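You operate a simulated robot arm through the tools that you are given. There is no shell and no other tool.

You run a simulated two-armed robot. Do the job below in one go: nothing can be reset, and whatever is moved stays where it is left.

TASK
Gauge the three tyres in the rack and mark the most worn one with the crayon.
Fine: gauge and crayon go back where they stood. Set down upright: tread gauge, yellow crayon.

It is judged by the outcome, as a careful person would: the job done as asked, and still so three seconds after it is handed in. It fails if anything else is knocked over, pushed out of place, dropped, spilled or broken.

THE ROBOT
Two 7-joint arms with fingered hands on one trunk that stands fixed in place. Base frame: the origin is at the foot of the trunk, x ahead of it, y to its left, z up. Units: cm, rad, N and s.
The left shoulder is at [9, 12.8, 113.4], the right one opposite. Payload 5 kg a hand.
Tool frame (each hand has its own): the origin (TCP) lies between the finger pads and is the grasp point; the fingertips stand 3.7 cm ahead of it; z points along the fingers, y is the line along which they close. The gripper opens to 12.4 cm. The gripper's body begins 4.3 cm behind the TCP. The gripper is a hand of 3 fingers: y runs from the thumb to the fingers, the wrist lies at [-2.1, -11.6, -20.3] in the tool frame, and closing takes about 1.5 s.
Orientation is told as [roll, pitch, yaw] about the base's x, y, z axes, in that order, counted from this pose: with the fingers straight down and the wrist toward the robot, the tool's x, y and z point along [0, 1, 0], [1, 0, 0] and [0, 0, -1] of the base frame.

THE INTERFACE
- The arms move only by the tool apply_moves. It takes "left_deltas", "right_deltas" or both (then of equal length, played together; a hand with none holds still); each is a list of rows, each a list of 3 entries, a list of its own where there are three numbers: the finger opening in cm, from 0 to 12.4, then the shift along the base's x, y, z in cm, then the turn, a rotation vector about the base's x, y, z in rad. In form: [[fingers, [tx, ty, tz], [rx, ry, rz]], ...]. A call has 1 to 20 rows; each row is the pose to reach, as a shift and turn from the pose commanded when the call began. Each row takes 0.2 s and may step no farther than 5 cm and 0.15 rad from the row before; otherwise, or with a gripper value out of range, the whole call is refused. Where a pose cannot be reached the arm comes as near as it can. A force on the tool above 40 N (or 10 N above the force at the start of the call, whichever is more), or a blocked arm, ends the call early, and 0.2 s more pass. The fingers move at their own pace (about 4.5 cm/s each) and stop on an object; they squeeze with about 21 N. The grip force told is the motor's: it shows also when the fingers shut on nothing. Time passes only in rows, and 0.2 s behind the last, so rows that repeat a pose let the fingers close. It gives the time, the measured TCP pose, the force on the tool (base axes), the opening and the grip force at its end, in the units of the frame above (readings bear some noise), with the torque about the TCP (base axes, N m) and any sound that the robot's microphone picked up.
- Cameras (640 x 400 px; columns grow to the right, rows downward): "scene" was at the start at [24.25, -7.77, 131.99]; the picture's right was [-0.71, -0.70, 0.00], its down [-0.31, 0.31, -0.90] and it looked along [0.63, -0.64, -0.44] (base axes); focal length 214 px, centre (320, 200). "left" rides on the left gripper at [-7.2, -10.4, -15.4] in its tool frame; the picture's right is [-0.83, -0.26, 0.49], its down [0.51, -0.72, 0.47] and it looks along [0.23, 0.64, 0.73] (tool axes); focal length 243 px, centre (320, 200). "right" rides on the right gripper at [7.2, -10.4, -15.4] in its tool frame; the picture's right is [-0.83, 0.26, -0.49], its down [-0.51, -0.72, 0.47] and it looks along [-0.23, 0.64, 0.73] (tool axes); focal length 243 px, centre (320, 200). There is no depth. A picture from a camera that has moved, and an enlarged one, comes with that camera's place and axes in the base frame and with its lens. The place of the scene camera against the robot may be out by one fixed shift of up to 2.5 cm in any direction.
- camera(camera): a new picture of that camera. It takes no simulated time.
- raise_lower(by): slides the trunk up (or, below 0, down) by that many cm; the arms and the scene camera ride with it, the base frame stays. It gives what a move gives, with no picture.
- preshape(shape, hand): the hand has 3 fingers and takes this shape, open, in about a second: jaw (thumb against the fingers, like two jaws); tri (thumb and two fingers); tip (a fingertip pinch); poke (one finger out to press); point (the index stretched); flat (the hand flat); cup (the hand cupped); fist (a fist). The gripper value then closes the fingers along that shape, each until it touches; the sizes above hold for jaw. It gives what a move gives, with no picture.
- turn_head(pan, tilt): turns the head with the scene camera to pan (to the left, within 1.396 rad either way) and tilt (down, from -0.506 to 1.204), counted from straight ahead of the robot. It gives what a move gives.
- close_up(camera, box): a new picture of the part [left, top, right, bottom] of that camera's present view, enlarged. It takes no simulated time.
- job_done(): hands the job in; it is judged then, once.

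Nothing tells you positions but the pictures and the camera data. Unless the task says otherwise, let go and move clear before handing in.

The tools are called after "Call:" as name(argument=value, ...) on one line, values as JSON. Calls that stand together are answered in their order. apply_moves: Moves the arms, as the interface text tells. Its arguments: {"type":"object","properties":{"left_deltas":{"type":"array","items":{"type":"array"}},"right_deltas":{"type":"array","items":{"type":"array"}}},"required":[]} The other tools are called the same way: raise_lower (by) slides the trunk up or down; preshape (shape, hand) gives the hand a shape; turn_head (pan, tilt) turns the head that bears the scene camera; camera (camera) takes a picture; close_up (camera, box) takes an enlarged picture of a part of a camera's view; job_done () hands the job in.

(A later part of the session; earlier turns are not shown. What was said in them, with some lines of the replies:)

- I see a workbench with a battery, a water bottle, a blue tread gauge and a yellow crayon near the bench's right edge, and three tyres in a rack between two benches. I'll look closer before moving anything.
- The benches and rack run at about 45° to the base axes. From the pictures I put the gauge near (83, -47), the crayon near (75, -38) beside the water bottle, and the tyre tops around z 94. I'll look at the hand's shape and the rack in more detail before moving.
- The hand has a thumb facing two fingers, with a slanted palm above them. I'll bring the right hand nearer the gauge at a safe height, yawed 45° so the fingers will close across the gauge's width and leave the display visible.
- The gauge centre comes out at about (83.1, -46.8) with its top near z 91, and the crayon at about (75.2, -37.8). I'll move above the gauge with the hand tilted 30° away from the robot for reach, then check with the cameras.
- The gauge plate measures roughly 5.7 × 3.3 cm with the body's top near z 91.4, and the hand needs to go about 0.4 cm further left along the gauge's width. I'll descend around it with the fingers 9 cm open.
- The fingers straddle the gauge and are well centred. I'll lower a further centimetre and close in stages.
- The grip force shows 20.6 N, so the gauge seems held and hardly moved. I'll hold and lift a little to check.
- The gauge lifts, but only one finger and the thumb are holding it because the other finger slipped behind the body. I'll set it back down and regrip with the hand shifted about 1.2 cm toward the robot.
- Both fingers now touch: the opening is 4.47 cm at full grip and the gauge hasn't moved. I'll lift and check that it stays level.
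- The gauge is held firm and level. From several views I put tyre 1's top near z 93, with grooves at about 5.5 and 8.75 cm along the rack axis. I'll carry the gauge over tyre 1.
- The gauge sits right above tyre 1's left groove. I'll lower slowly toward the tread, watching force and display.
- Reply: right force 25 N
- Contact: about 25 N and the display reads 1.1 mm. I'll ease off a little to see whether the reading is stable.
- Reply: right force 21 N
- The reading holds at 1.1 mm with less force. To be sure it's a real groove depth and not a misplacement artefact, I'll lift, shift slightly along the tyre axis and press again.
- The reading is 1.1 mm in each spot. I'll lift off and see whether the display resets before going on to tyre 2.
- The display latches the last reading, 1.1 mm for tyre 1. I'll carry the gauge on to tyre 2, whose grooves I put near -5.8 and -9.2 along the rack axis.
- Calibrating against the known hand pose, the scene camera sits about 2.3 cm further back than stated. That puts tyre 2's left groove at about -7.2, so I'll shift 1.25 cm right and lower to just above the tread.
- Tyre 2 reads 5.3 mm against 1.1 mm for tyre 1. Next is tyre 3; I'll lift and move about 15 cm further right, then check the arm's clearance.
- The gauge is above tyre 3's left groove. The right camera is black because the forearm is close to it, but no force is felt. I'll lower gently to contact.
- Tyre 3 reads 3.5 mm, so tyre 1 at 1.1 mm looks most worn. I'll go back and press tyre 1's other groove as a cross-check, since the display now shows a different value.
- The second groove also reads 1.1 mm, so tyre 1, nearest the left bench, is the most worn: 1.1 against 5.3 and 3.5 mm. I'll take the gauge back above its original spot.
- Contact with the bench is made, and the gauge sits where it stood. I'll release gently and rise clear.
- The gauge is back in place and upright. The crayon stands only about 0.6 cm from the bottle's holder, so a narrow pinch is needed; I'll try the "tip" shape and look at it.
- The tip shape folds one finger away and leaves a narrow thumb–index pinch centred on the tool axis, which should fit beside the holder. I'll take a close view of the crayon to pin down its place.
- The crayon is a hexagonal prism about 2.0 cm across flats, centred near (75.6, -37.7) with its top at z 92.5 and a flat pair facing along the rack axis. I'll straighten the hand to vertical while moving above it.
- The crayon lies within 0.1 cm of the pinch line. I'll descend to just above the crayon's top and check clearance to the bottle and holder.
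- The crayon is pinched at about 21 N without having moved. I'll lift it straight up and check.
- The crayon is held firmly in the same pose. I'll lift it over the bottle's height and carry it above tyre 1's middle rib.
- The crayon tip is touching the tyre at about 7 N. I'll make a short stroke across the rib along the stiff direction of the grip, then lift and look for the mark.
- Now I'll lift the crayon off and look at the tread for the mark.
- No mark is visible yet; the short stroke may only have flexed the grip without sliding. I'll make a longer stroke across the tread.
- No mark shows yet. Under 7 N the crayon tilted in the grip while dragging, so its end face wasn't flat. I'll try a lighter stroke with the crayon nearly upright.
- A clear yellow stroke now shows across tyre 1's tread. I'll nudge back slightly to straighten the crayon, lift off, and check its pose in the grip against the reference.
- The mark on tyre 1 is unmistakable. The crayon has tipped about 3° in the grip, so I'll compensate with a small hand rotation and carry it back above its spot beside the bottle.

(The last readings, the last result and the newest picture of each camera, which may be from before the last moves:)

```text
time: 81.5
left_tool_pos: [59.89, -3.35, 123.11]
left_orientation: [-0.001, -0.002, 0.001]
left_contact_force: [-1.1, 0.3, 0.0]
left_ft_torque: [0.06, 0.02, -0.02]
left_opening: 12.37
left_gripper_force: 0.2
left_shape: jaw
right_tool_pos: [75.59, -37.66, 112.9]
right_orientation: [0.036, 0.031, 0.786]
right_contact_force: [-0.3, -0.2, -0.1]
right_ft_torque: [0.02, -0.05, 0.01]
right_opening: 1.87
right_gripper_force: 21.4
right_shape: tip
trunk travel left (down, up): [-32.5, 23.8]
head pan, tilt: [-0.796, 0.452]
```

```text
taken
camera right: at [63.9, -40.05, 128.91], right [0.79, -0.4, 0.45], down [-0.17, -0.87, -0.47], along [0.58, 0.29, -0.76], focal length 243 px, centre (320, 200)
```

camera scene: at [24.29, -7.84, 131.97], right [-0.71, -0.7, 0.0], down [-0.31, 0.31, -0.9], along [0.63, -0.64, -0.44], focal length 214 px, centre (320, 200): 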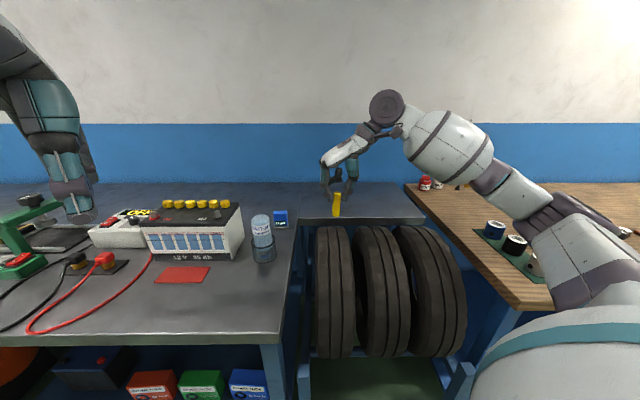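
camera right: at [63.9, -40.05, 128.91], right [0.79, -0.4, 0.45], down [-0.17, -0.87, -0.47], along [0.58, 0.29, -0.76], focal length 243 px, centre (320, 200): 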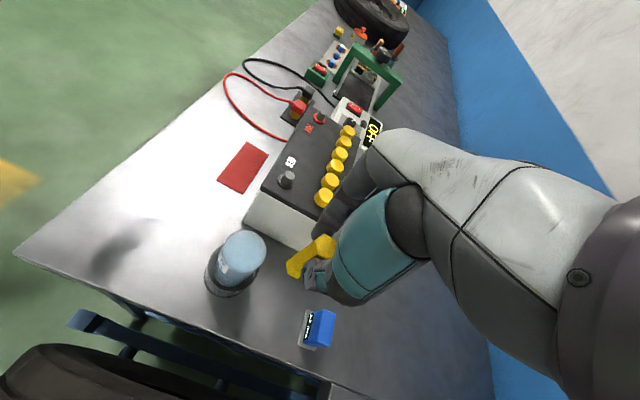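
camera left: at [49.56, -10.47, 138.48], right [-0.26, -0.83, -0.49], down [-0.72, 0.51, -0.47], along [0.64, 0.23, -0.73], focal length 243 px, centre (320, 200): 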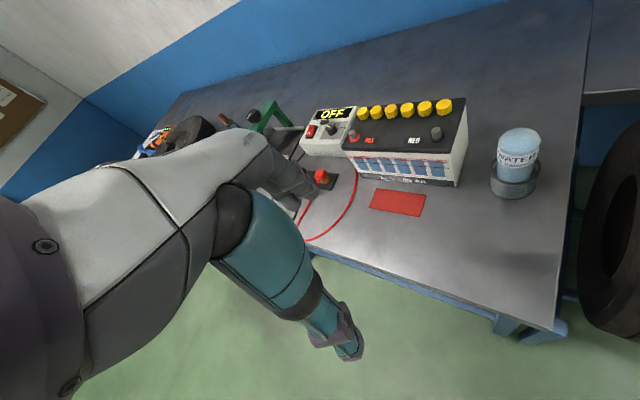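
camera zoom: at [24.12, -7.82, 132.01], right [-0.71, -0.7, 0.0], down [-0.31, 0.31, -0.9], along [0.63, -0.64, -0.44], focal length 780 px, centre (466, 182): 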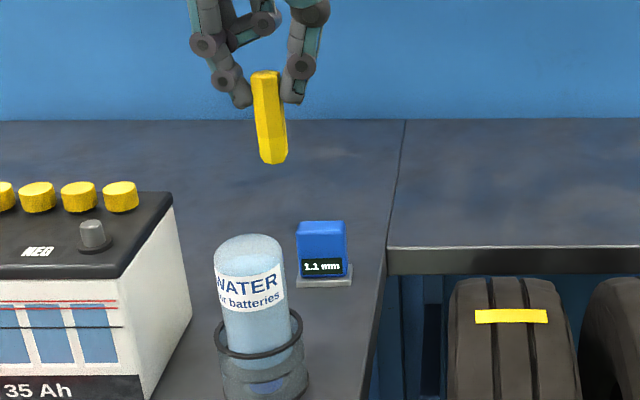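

Call:
close_up(camera="scene", box=[258, 160, 288, 200])

Call:
close_up(camera="left", box=[440, 0, 600, 120])

Call:
close_up(camera="right", box=[270, 210, 350, 290])

```text
10.00 times, centred on (273, 180) of scene
camera zoom: at [24.12, -7.82, 132.01], right [-0.71, -0.7, 0.0], down [-0.31, 0.31, -0.9], along [0.63, -0.64, -0.44], focal length 2145 px, centre (790, 400)
```

zoom: 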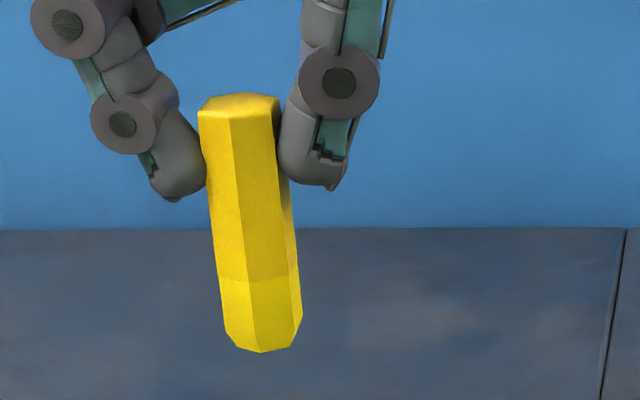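

```text
3.33 times, centred on (520, 60) of left
camera zoom: at [49.49, -10.59, 138.5], right [-0.26, -0.83, -0.49], down [-0.72, 0.51, -0.47], along [0.64, 0.23, -0.73], focal length 809 px, centre (-347, 667)
```

zoom: 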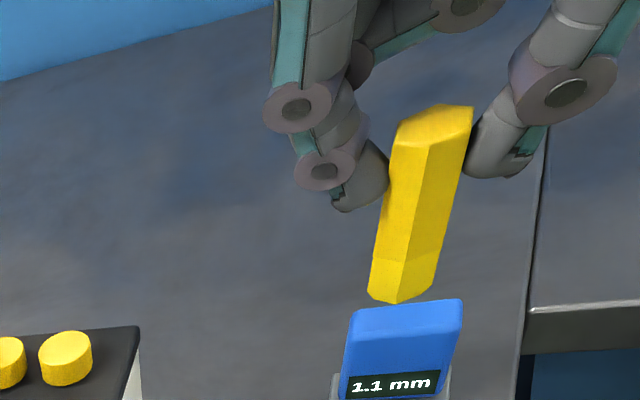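

```text
5.00 times, centred on (310, 250) of right
camera zoom: at [63.9, -40.05, 128.91], right [0.79, -0.4, 0.45], down [-0.17, -0.87, -0.47], along [0.58, 0.29, -0.76], focal length 1213 px, centre (370, -50)
```

zoom: 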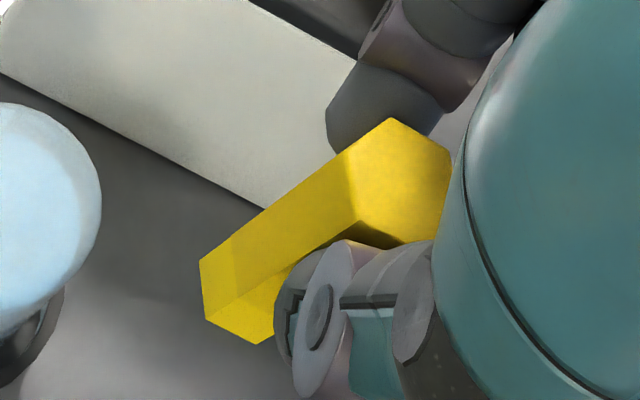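

The crayon is upright to within about 1° above its spot. I'll lower it straight down, stopping just above the bench to check.

Call:
apply_moves(right_deltas=[[1.4, [0, 0, -4], [0, 0, 0]], [1.4, [0, 0, -8], [0, 0, 0]], [1.4, [0, 0, -11], [0, 0, 0]], [1.4, [0, 0, -14], [0, 0, 0]], [1.4, [0, 0, -16.5], [0, 0, 0]], [1.4, [0, 0, -18], [0, 0, 0]], [1.4, [0, 0, -18], [0, 0, 0]]])

Call:
close_up(camera="right", box=[230, 150, 400, 330])

Call:
close_up(camera="scene", box=[240, 190, 310, 260])

Call:
close_up(camera="left", box=[460, 70, 600, 210])

```text
time: 83.1
left_tool_pos: [59.96, -3.24, 122.94]
left_orientation: [-0.001, 0.0, 0.0]
left_contact_force: [-0.6, 0.4, 0.2]
left_ft_torque: [0.0, -0.03, -0.02]
left_opening: 12.35
left_gripper_force: 0.1
left_shape: jaw
right_tool_pos: [75.66, -37.69, 94.91]
right_orientation: [0.035, 0.033, 0.785]
right_contact_force: [0.3, 0.4, -1.1]
right_ft_torque: [0.01, 0.0, -0.01]
right_opening: 1.82
right_gripper_force: 21.1
right_shape: tip
trunk travel left (down, up): [-32.5, 23.8]
head pan, tilt: [-0.796, 0.452]
```

```text
2.22 times, centred on (315, 240) of right
camera zoom: at [63.93, -39.98, 110.88], right [0.79, -0.4, 0.45], down [-0.17, -0.87, -0.46], along [0.58, 0.29, -0.76], focal length 539 px, centre (331, 111)
```

zoom: 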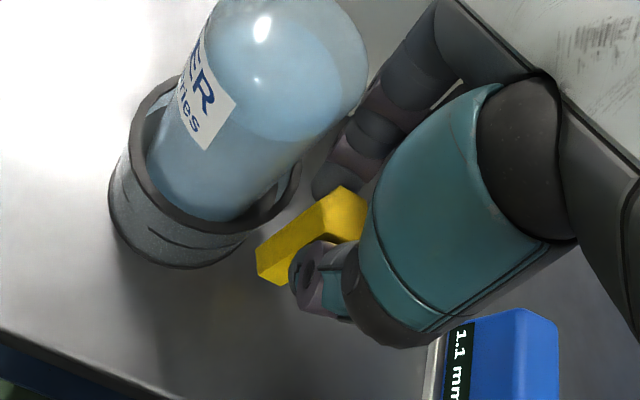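

```text
5.71 times, centred on (275, 225) of scene
camera zoom: at [24.23, -7.76, 131.99], right [-0.71, -0.7, 0.0], down [-0.31, 0.31, -0.9], along [0.63, -0.64, -0.44], focal length 1226 px, centre (577, 57)
```

zoom: 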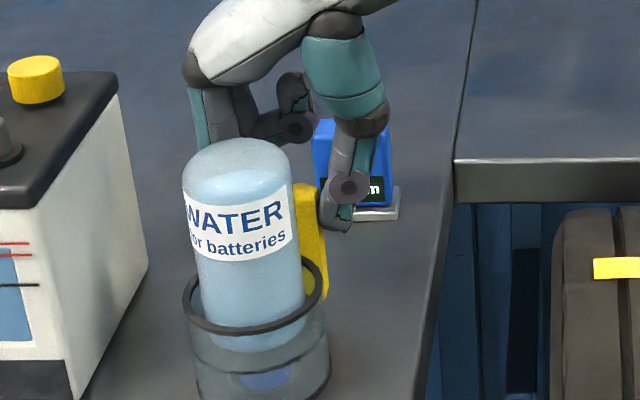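

```text
2.86 times, centred on (530, 140) of left
camera zoom: at [49.61, -10.53, 138.45], right [-0.26, -0.83, -0.49], down [-0.72, 0.51, -0.47], along [0.64, 0.23, -0.73], focal length 693 px, centre (-280, 371)
```

zoom: 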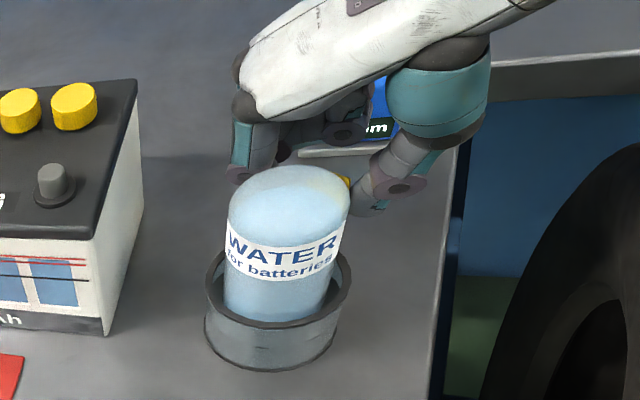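

Call:
apply_moves(right_deltas=[[1.4, [0, 0, -0.5], [0, 0, 0]], [1.4, [0, 0, -0.9], [0, 0, 0]], [1.4, [0, 0, -1.1], [0, 0, 0]], [1.4, [0, 0, -1.2], [0, 0, 0]], [1.4, [0, 0, -1.2], [0, 0, 0]]])

Call:
close_up(camera="right", box=[230, 150, 400, 330])

Call:
close_up(camera="scene", box=[240, 190, 310, 260])

```text
time: 84.3
left_tool_pos: [60.09, -3.23, 122.96]
left_orientation: [0.0, 0.0, 0.001]
left_contact_force: [0.1, 0.5, -0.1]
left_ft_torque: [0.0, 0.0, 0.02]
left_opening: 12.35
left_gripper_force: 0.1
left_shape: jaw
right_tool_pos: [75.61, -37.83, 93.64]
right_orientation: [0.035, 0.035, 0.786]
right_contact_force: [-0.9, 1.0, -1.0]
right_ft_torque: [0.01, 0.0, -0.02]
right_opening: 1.86
right_gripper_force: 21.0
right_shape: tip
trunk travel left (down, up): [-32.5, 23.8]
head pan, tilt: [-0.796, 0.452]
```

```text
2.22 times, centred on (315, 240) of right
camera zoom: at [63.94, -40.0, 109.61], right [0.8, -0.4, 0.45], down [-0.17, -0.87, -0.46], along [0.58, 0.29, -0.76], focal length 539 px, centre (331, 111)
```

zoom: 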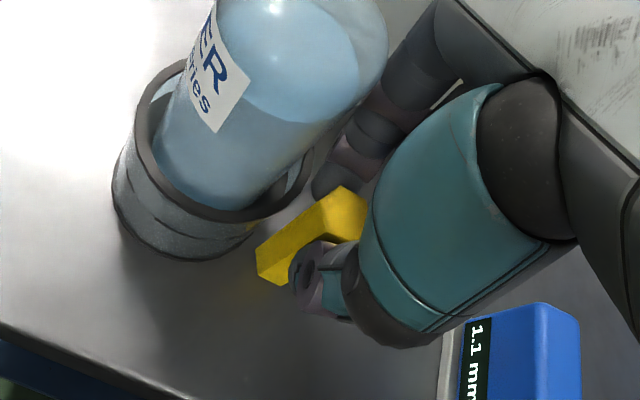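

```text
5.71 times, centred on (275, 225) of scene
camera zoom: at [24.25, -7.76, 131.99], right [-0.71, -0.7, 0.0], down [-0.31, 0.31, -0.9], along [0.63, -0.64, -0.44], focal length 1226 px, centre (577, 57)
```

zoom: 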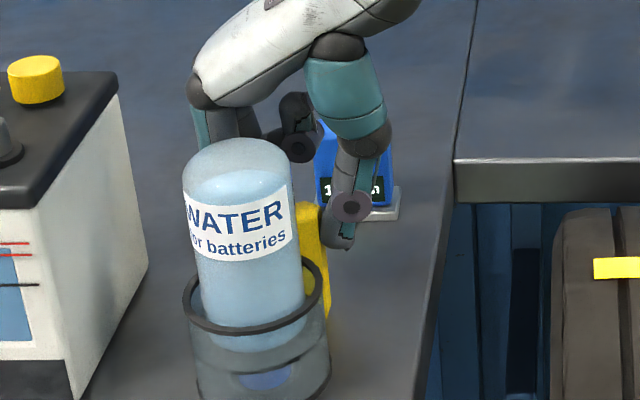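

Call:
apply_moves(right_deltas=[[1.4, [0, 0, -0.05], [0, 0, 0]], [1.4, [0, 0, -0.1], [0, 0, 0]], [1.4, [0, 0, -0.1], [0, 0, 0]]])

```text
time: 85.1
left_tool_pos: [60.11, -3.31, 123.09]
left_orientation: [0.0, 0.0, 0.001]
left_contact_force: [-0.6, -0.5, 0.2]
left_ft_torque: [0.01, -0.01, 0.0]
left_opening: 12.38
left_gripper_force: 0.1
left_shape: jaw
right_tool_pos: [75.8, -37.72, 93.57]
right_orientation: [0.035, 0.033, 0.785]
right_contact_force: [-0.1, -0.1, 1.5]
right_ft_torque: [0.02, -0.03, 0.0]
right_opening: 1.86
right_gripper_force: 21.2
right_shape: tip
trunk travel left (down, up): [-32.5, 23.8]
head pan, tilt: [-0.796, 0.452]
```

Call:
apply_moves(right_deltas=[[1.4, [0, 0, -0.04], [0, 0, 0]], [1.4, [0, 0, -0.08], [0, 0, 0]], [1.4, [0, 0, -0.08], [0, 0, 0]]])

Call:
close_up(camera="scene", box=[240, 190, 310, 260])

Call:
close_up(camera="right", box=[270, 210, 350, 290])

```text
time: 85.9
left_tool_pos: [59.89, -3.2, 123.07]
left_orientation: [0.0, -0.001, 0.001]
left_contact_force: [0.1, 0.6, -0.4]
left_ft_torque: [-0.01, 0.02, 0.0]
left_opening: 12.35
left_gripper_force: 0.1
left_shape: jaw
right_tool_pos: [75.74, -37.77, 93.61]
right_orientation: [0.034, 0.034, 0.784]
right_contact_force: [-1.3, 0.1, 6.9]
right_ft_torque: [-0.02, 0.04, -0.03]
right_opening: 1.89
right_gripper_force: 21.2
right_shape: tip
trunk travel left (down, up): [-32.5, 23.8]
head pan, tilt: [-0.796, 0.452]
```

```text
5.71 times, centred on (275, 225) of scene
camera zoom: at [24.18, -7.73, 132.01], right [-0.71, -0.7, 0.0], down [-0.31, 0.31, -0.9], along [0.63, -0.64, -0.44], focal length 1226 px, centre (577, 57)
```

zoom: 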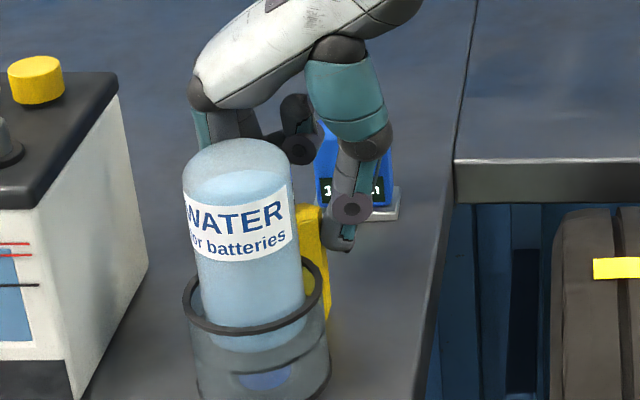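

```text
5.00 times, centred on (310, 250) of right
camera zoom: at [63.9, -40.02, 109.49], right [0.79, -0.4, 0.45], down [-0.17, -0.87, -0.46], along [0.58, 0.29, -0.76], focal length 1213 px, centre (370, -50)
```

zoom: 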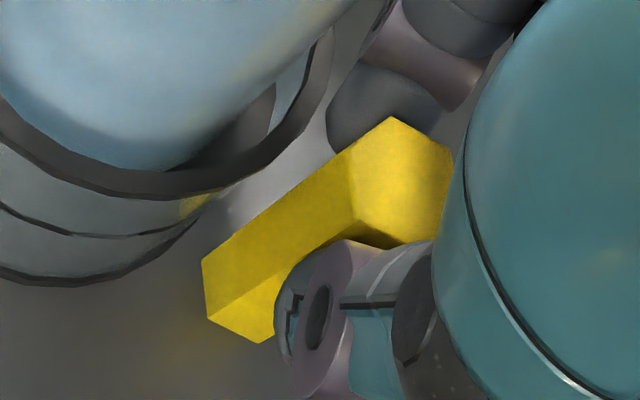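

The crayon rests on the bench at its original spot. I'll relax the push and open the fingers slowly.

Call:
apply_moves(right_deltas=[[1.5, [0, 0, 0.05], [0, 0, 0]], [1.8, [0, 0, 0.06], [0, 0, 0]], [2.0, [0, 0, 0.06], [0, 0, 0]], [2.15, [0, 0, 0.06], [0, 0, 0]], [2.3, [0, 0, 0.06], [0, 0, 0]], [2.6, [0, 0, 0.06], [0, 0, 0]], [3.0, [0, 0, 0.06], [0, 0, 0]], [3.5, [0, 0, 0.06], [0, 0, 0]], [4.2, [0, 0, 0.06], [0, 0, 0]], [5.0, [0, 0, 0.06], [0, 0, 0]], [5.0, [0, 0, 0.06], [0, 0, 0]]])

Call:
close_up(camera="scene", box=[240, 190, 310, 260])

Call:
close_up(camera="right", box=[230, 150, 400, 330])

```text
time: 88.3
left_tool_pos: [59.98, -3.16, 123.1]
left_orientation: [-0.001, 0.001, 0.002]
left_contact_force: [0.4, -0.5, -0.2]
left_ft_torque: [-0.02, 0.0, 0.03]
left_opening: 12.36
left_gripper_force: 0.0
left_shape: jaw
right_tool_pos: [75.69, -37.67, 93.47]
right_orientation: [0.035, 0.036, 0.785]
right_contact_force: [0.2, 1.1, -0.2]
right_ft_torque: [-0.02, -0.01, -0.01]
right_opening: 4.93
right_gripper_force: 0.1
right_shape: tip
trunk travel left (down, up): [-32.5, 23.8]
head pan, tilt: [-0.796, 0.452]
```

```text
5.71 times, centred on (275, 225) of scene
camera zoom: at [24.25, -7.77, 131.99], right [-0.71, -0.7, 0.0], down [-0.31, 0.31, -0.9], along [0.63, -0.64, -0.44], focal length 1226 px, centre (577, 57)
```

zoom: 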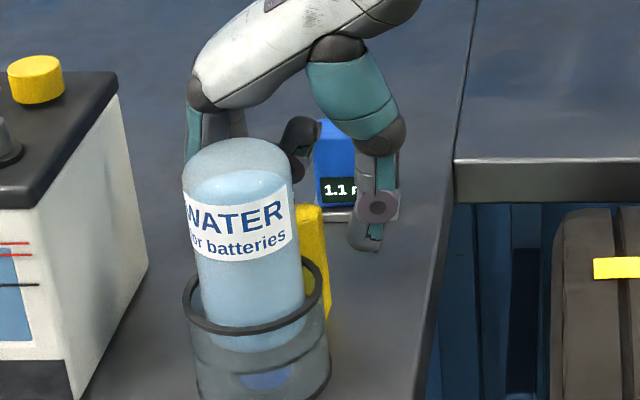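

```text
2.22 times, centred on (315, 240) of right
camera zoom: at [63.97, -39.99, 109.48], right [0.8, -0.4, 0.45], down [-0.17, -0.87, -0.46], along [0.58, 0.29, -0.76], focal length 539 px, centre (331, 111)
```

zoom: 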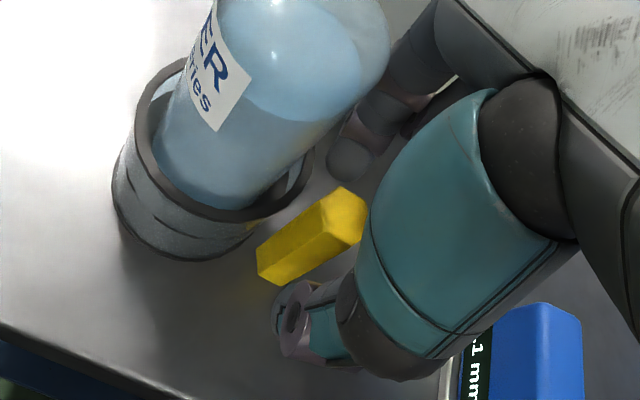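

The crayon stands on its own. I'll rise straight up and move clear, then check everything.

Call:
apply_moves(right_deltas=[[5, [0, 0, 1.5], [0, 0, 0]], [5, [0, 0, 4], [0, 0, 0]], [5, [0, 0, 8], [0, 0, 0]], [5, [0, 0, 12], [0, 0, 0]], [5, [0, 0, 16], [0, 0, 0]], [5, [0, 0, 20], [0, 0, 0]], [5, [-3.5, -2.5, 22], [0, 0, 0]], [5, [-7, -5, 24], [0, 0, 0]], [5, [-11, -7.5, 25], [0, 0, 0]], [5, [-15, -10, 25], [0, 0, 0]], [5, [-15, -10, 25], [0, 0, 0]]])

Call:
camera(camera="scene")

Call:
close_up(camera="scene", box=[230, 195, 310, 275])

Call:
close_up(camera="left", box=[460, 70, 620, 210])

Call:
camera(camera="right")

```text
time: 90.7
left_tool_pos: [60.15, -3.14, 122.93]
left_orientation: [-0.001, 0.0, -0.001]
left_contact_force: [0.2, 0.3, -0.7]
left_ft_torque: [-0.04, 0.01, -0.02]
left_opening: 12.34
left_gripper_force: 0.0
left_shape: jaw
right_tool_pos: [60.6, -47.62, 118.55]
right_orientation: [0.035, 0.037, 0.785]
right_contact_force: [0.9, 0.0, -0.5]
right_ft_torque: [-0.01, 0.03, 0.0]
right_opening: 4.97
right_gripper_force: 0.1
right_shape: tip
trunk travel left (down, up): [-32.5, 23.8]
head pan, tilt: [-0.796, 0.452]
```

```text
taken
camera scene: at [24.38, -7.61, 131.97], right [-0.71, -0.7, 0.0], down [-0.31, 0.31, -0.9], along [0.63, -0.64, -0.44], focal length 214 px, centre (320, 200)
```

scene: 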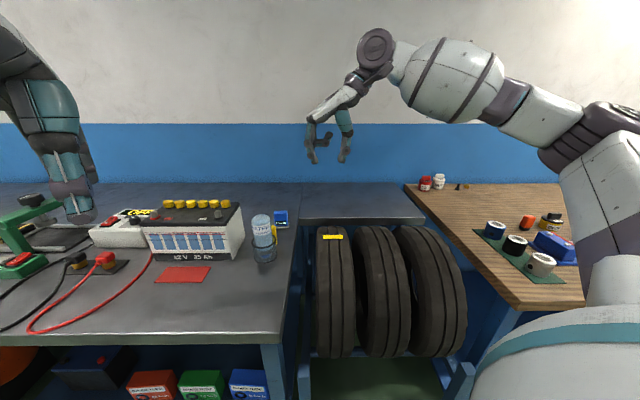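

```text
5.00 times, centred on (270, 235) of scene
camera zoom: at [24.38, -7.61, 131.97], right [-0.71, -0.7, 0.0], down [-0.31, 0.31, -0.9], along [0.63, -0.64, -0.44], focal length 1072 px, centre (570, 25)
```

zoom: 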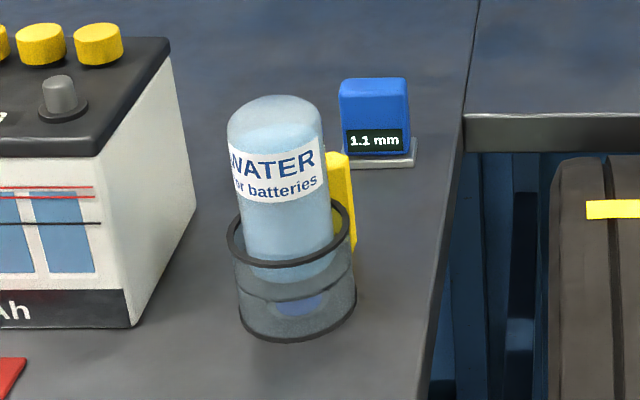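

```text
2.86 times, centred on (540, 140) of left
camera zoom: at [49.78, -10.37, 138.39], right [-0.26, -0.83, -0.49], down [-0.72, 0.51, -0.47], along [0.64, 0.23, -0.73], focal length 693 px, centre (-309, 371)
```

zoom: 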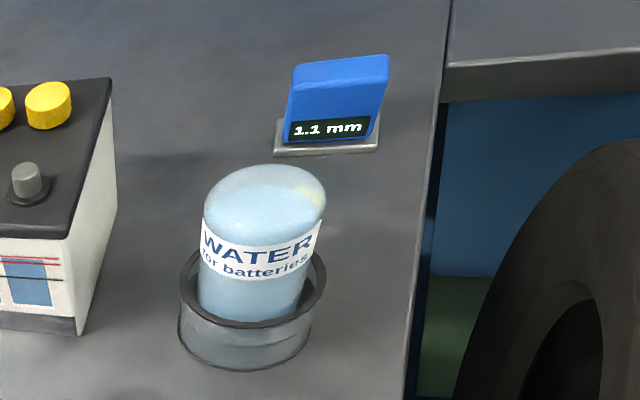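

```text
taken
camera right: at [48.89, -49.9, 134.51], right [0.8, -0.4, 0.45], down [-0.18, -0.87, -0.46], along [0.58, 0.29, -0.76], focal length 243 px, centre (320, 200)
```

right: 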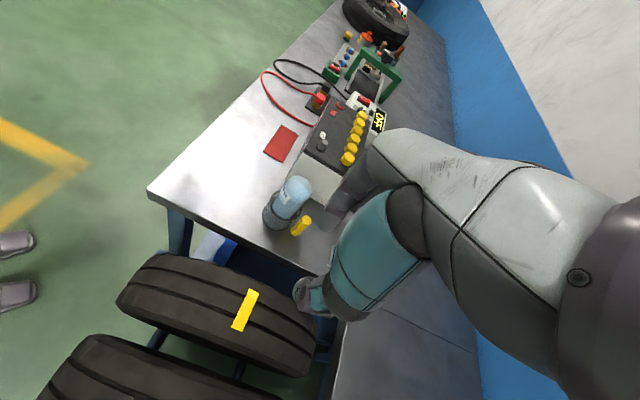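

Call:
apply_moves(right_deltas=[[5, [0, 0, 0], [0, 0, 0]], [5, [0, 0, 0], [0, 0, 0]], [5, [0, 0, 0], [0, 0, 0]], [5, [0, 0, 0], [0, 0, 0]]])

Call:
close_up(camera="scene", box=[230, 195, 310, 275])

Call:
close_up(camera="right", box=[250, 160, 350, 260])

Call:
close_up(camera="scene", box=[300, 170, 620, 370])

```text
time: 91.7
left_tool_pos: [60.06, -3.33, 123.09]
left_orientation: [-0.001, 0.0, 0.0]
left_contact_force: [-0.5, 0.1, -0.5]
left_ft_torque: [-0.01, 0.03, 0.01]
left_opening: 12.38
left_gripper_force: 0.0
left_shape: jaw
right_tool_pos: [60.6, -47.78, 118.57]
right_orientation: [0.035, 0.034, 0.784]
right_contact_force: [-0.2, -0.6, 0.2]
right_ft_torque: [0.01, -0.04, -0.03]
right_opening: 4.97
right_gripper_force: 0.0
right_shape: tip
trunk travel left (down, up): [-32.5, 23.8]
head pan, tilt: [-0.796, 0.452]
```

```text
5.00 times, centred on (270, 235) of scene
camera zoom: at [24.27, -7.74, 131.99], right [-0.71, -0.7, 0.0], down [-0.31, 0.31, -0.9], along [0.63, -0.64, -0.44], focal length 1072 px, centre (570, 25)
```

zoom: 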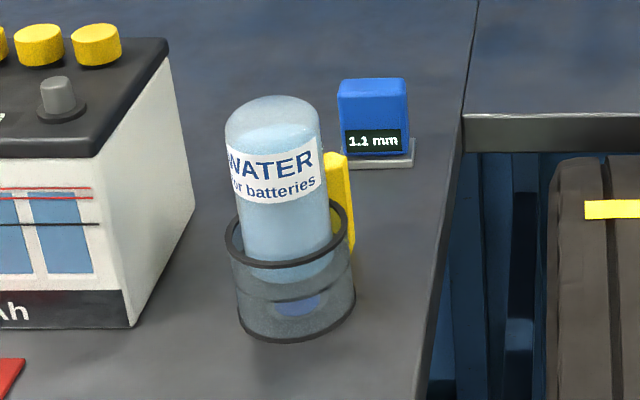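

```text
4.00 times, centred on (300, 210) of right
camera zoom: at [48.81, -50.04, 134.51], right [0.8, -0.4, 0.45], down [-0.17, -0.87, -0.46], along [0.58, 0.29, -0.76], focal length 970 px, centre (400, 160)
```

zoom: 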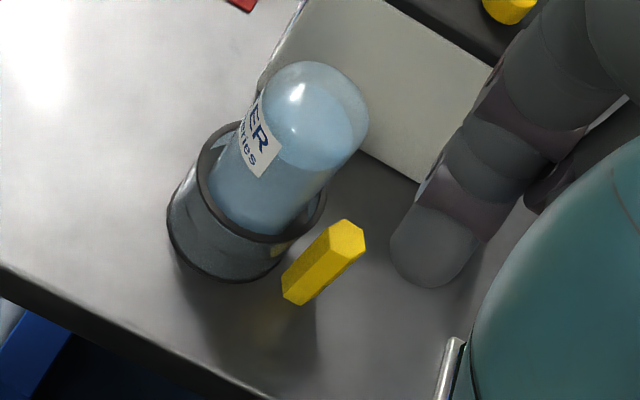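

```text
2.00 times, centred on (460, 270) of scene
camera zoom: at [24.27, -7.74, 131.99], right [-0.71, -0.7, 0.0], down [-0.31, 0.31, -0.9], along [0.63, -0.64, -0.44], focal length 429 px, centre (40, 60)
```

zoom: 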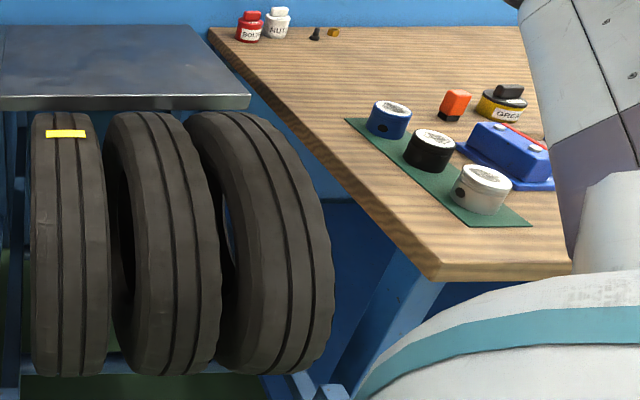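

All checks out: gauge and crayon stand upright at their original spots, and only tyre 1, the 1.1 mm one, carries the yellow mark. Nothing else has been disturbed and the hands are clear, so I'm handing in.

Call:
job_done()

```text
The job is handed in.
```

I gauged all three tyres and marked the most worn one: the left tyre, nearest the bench with the battery, now has a yellow crayon stroke across the top of its tread.

| Tyre | Tread depth |
|---|---|
| Left (marked) | 1.1 mm, the same in both grooves |
| Middle | 5.3 mm, one groove measured |
| Right | 3.5 mm, one groove measured |

The gauge and crayon are standing upright, back within a few millimetres of where they stood. The last pictures showed nothing else moved, and both hands are empty and clear.

The first two tries with the crayon left no visible mark; the third, lighter stroke did. All three were on the left tyre.
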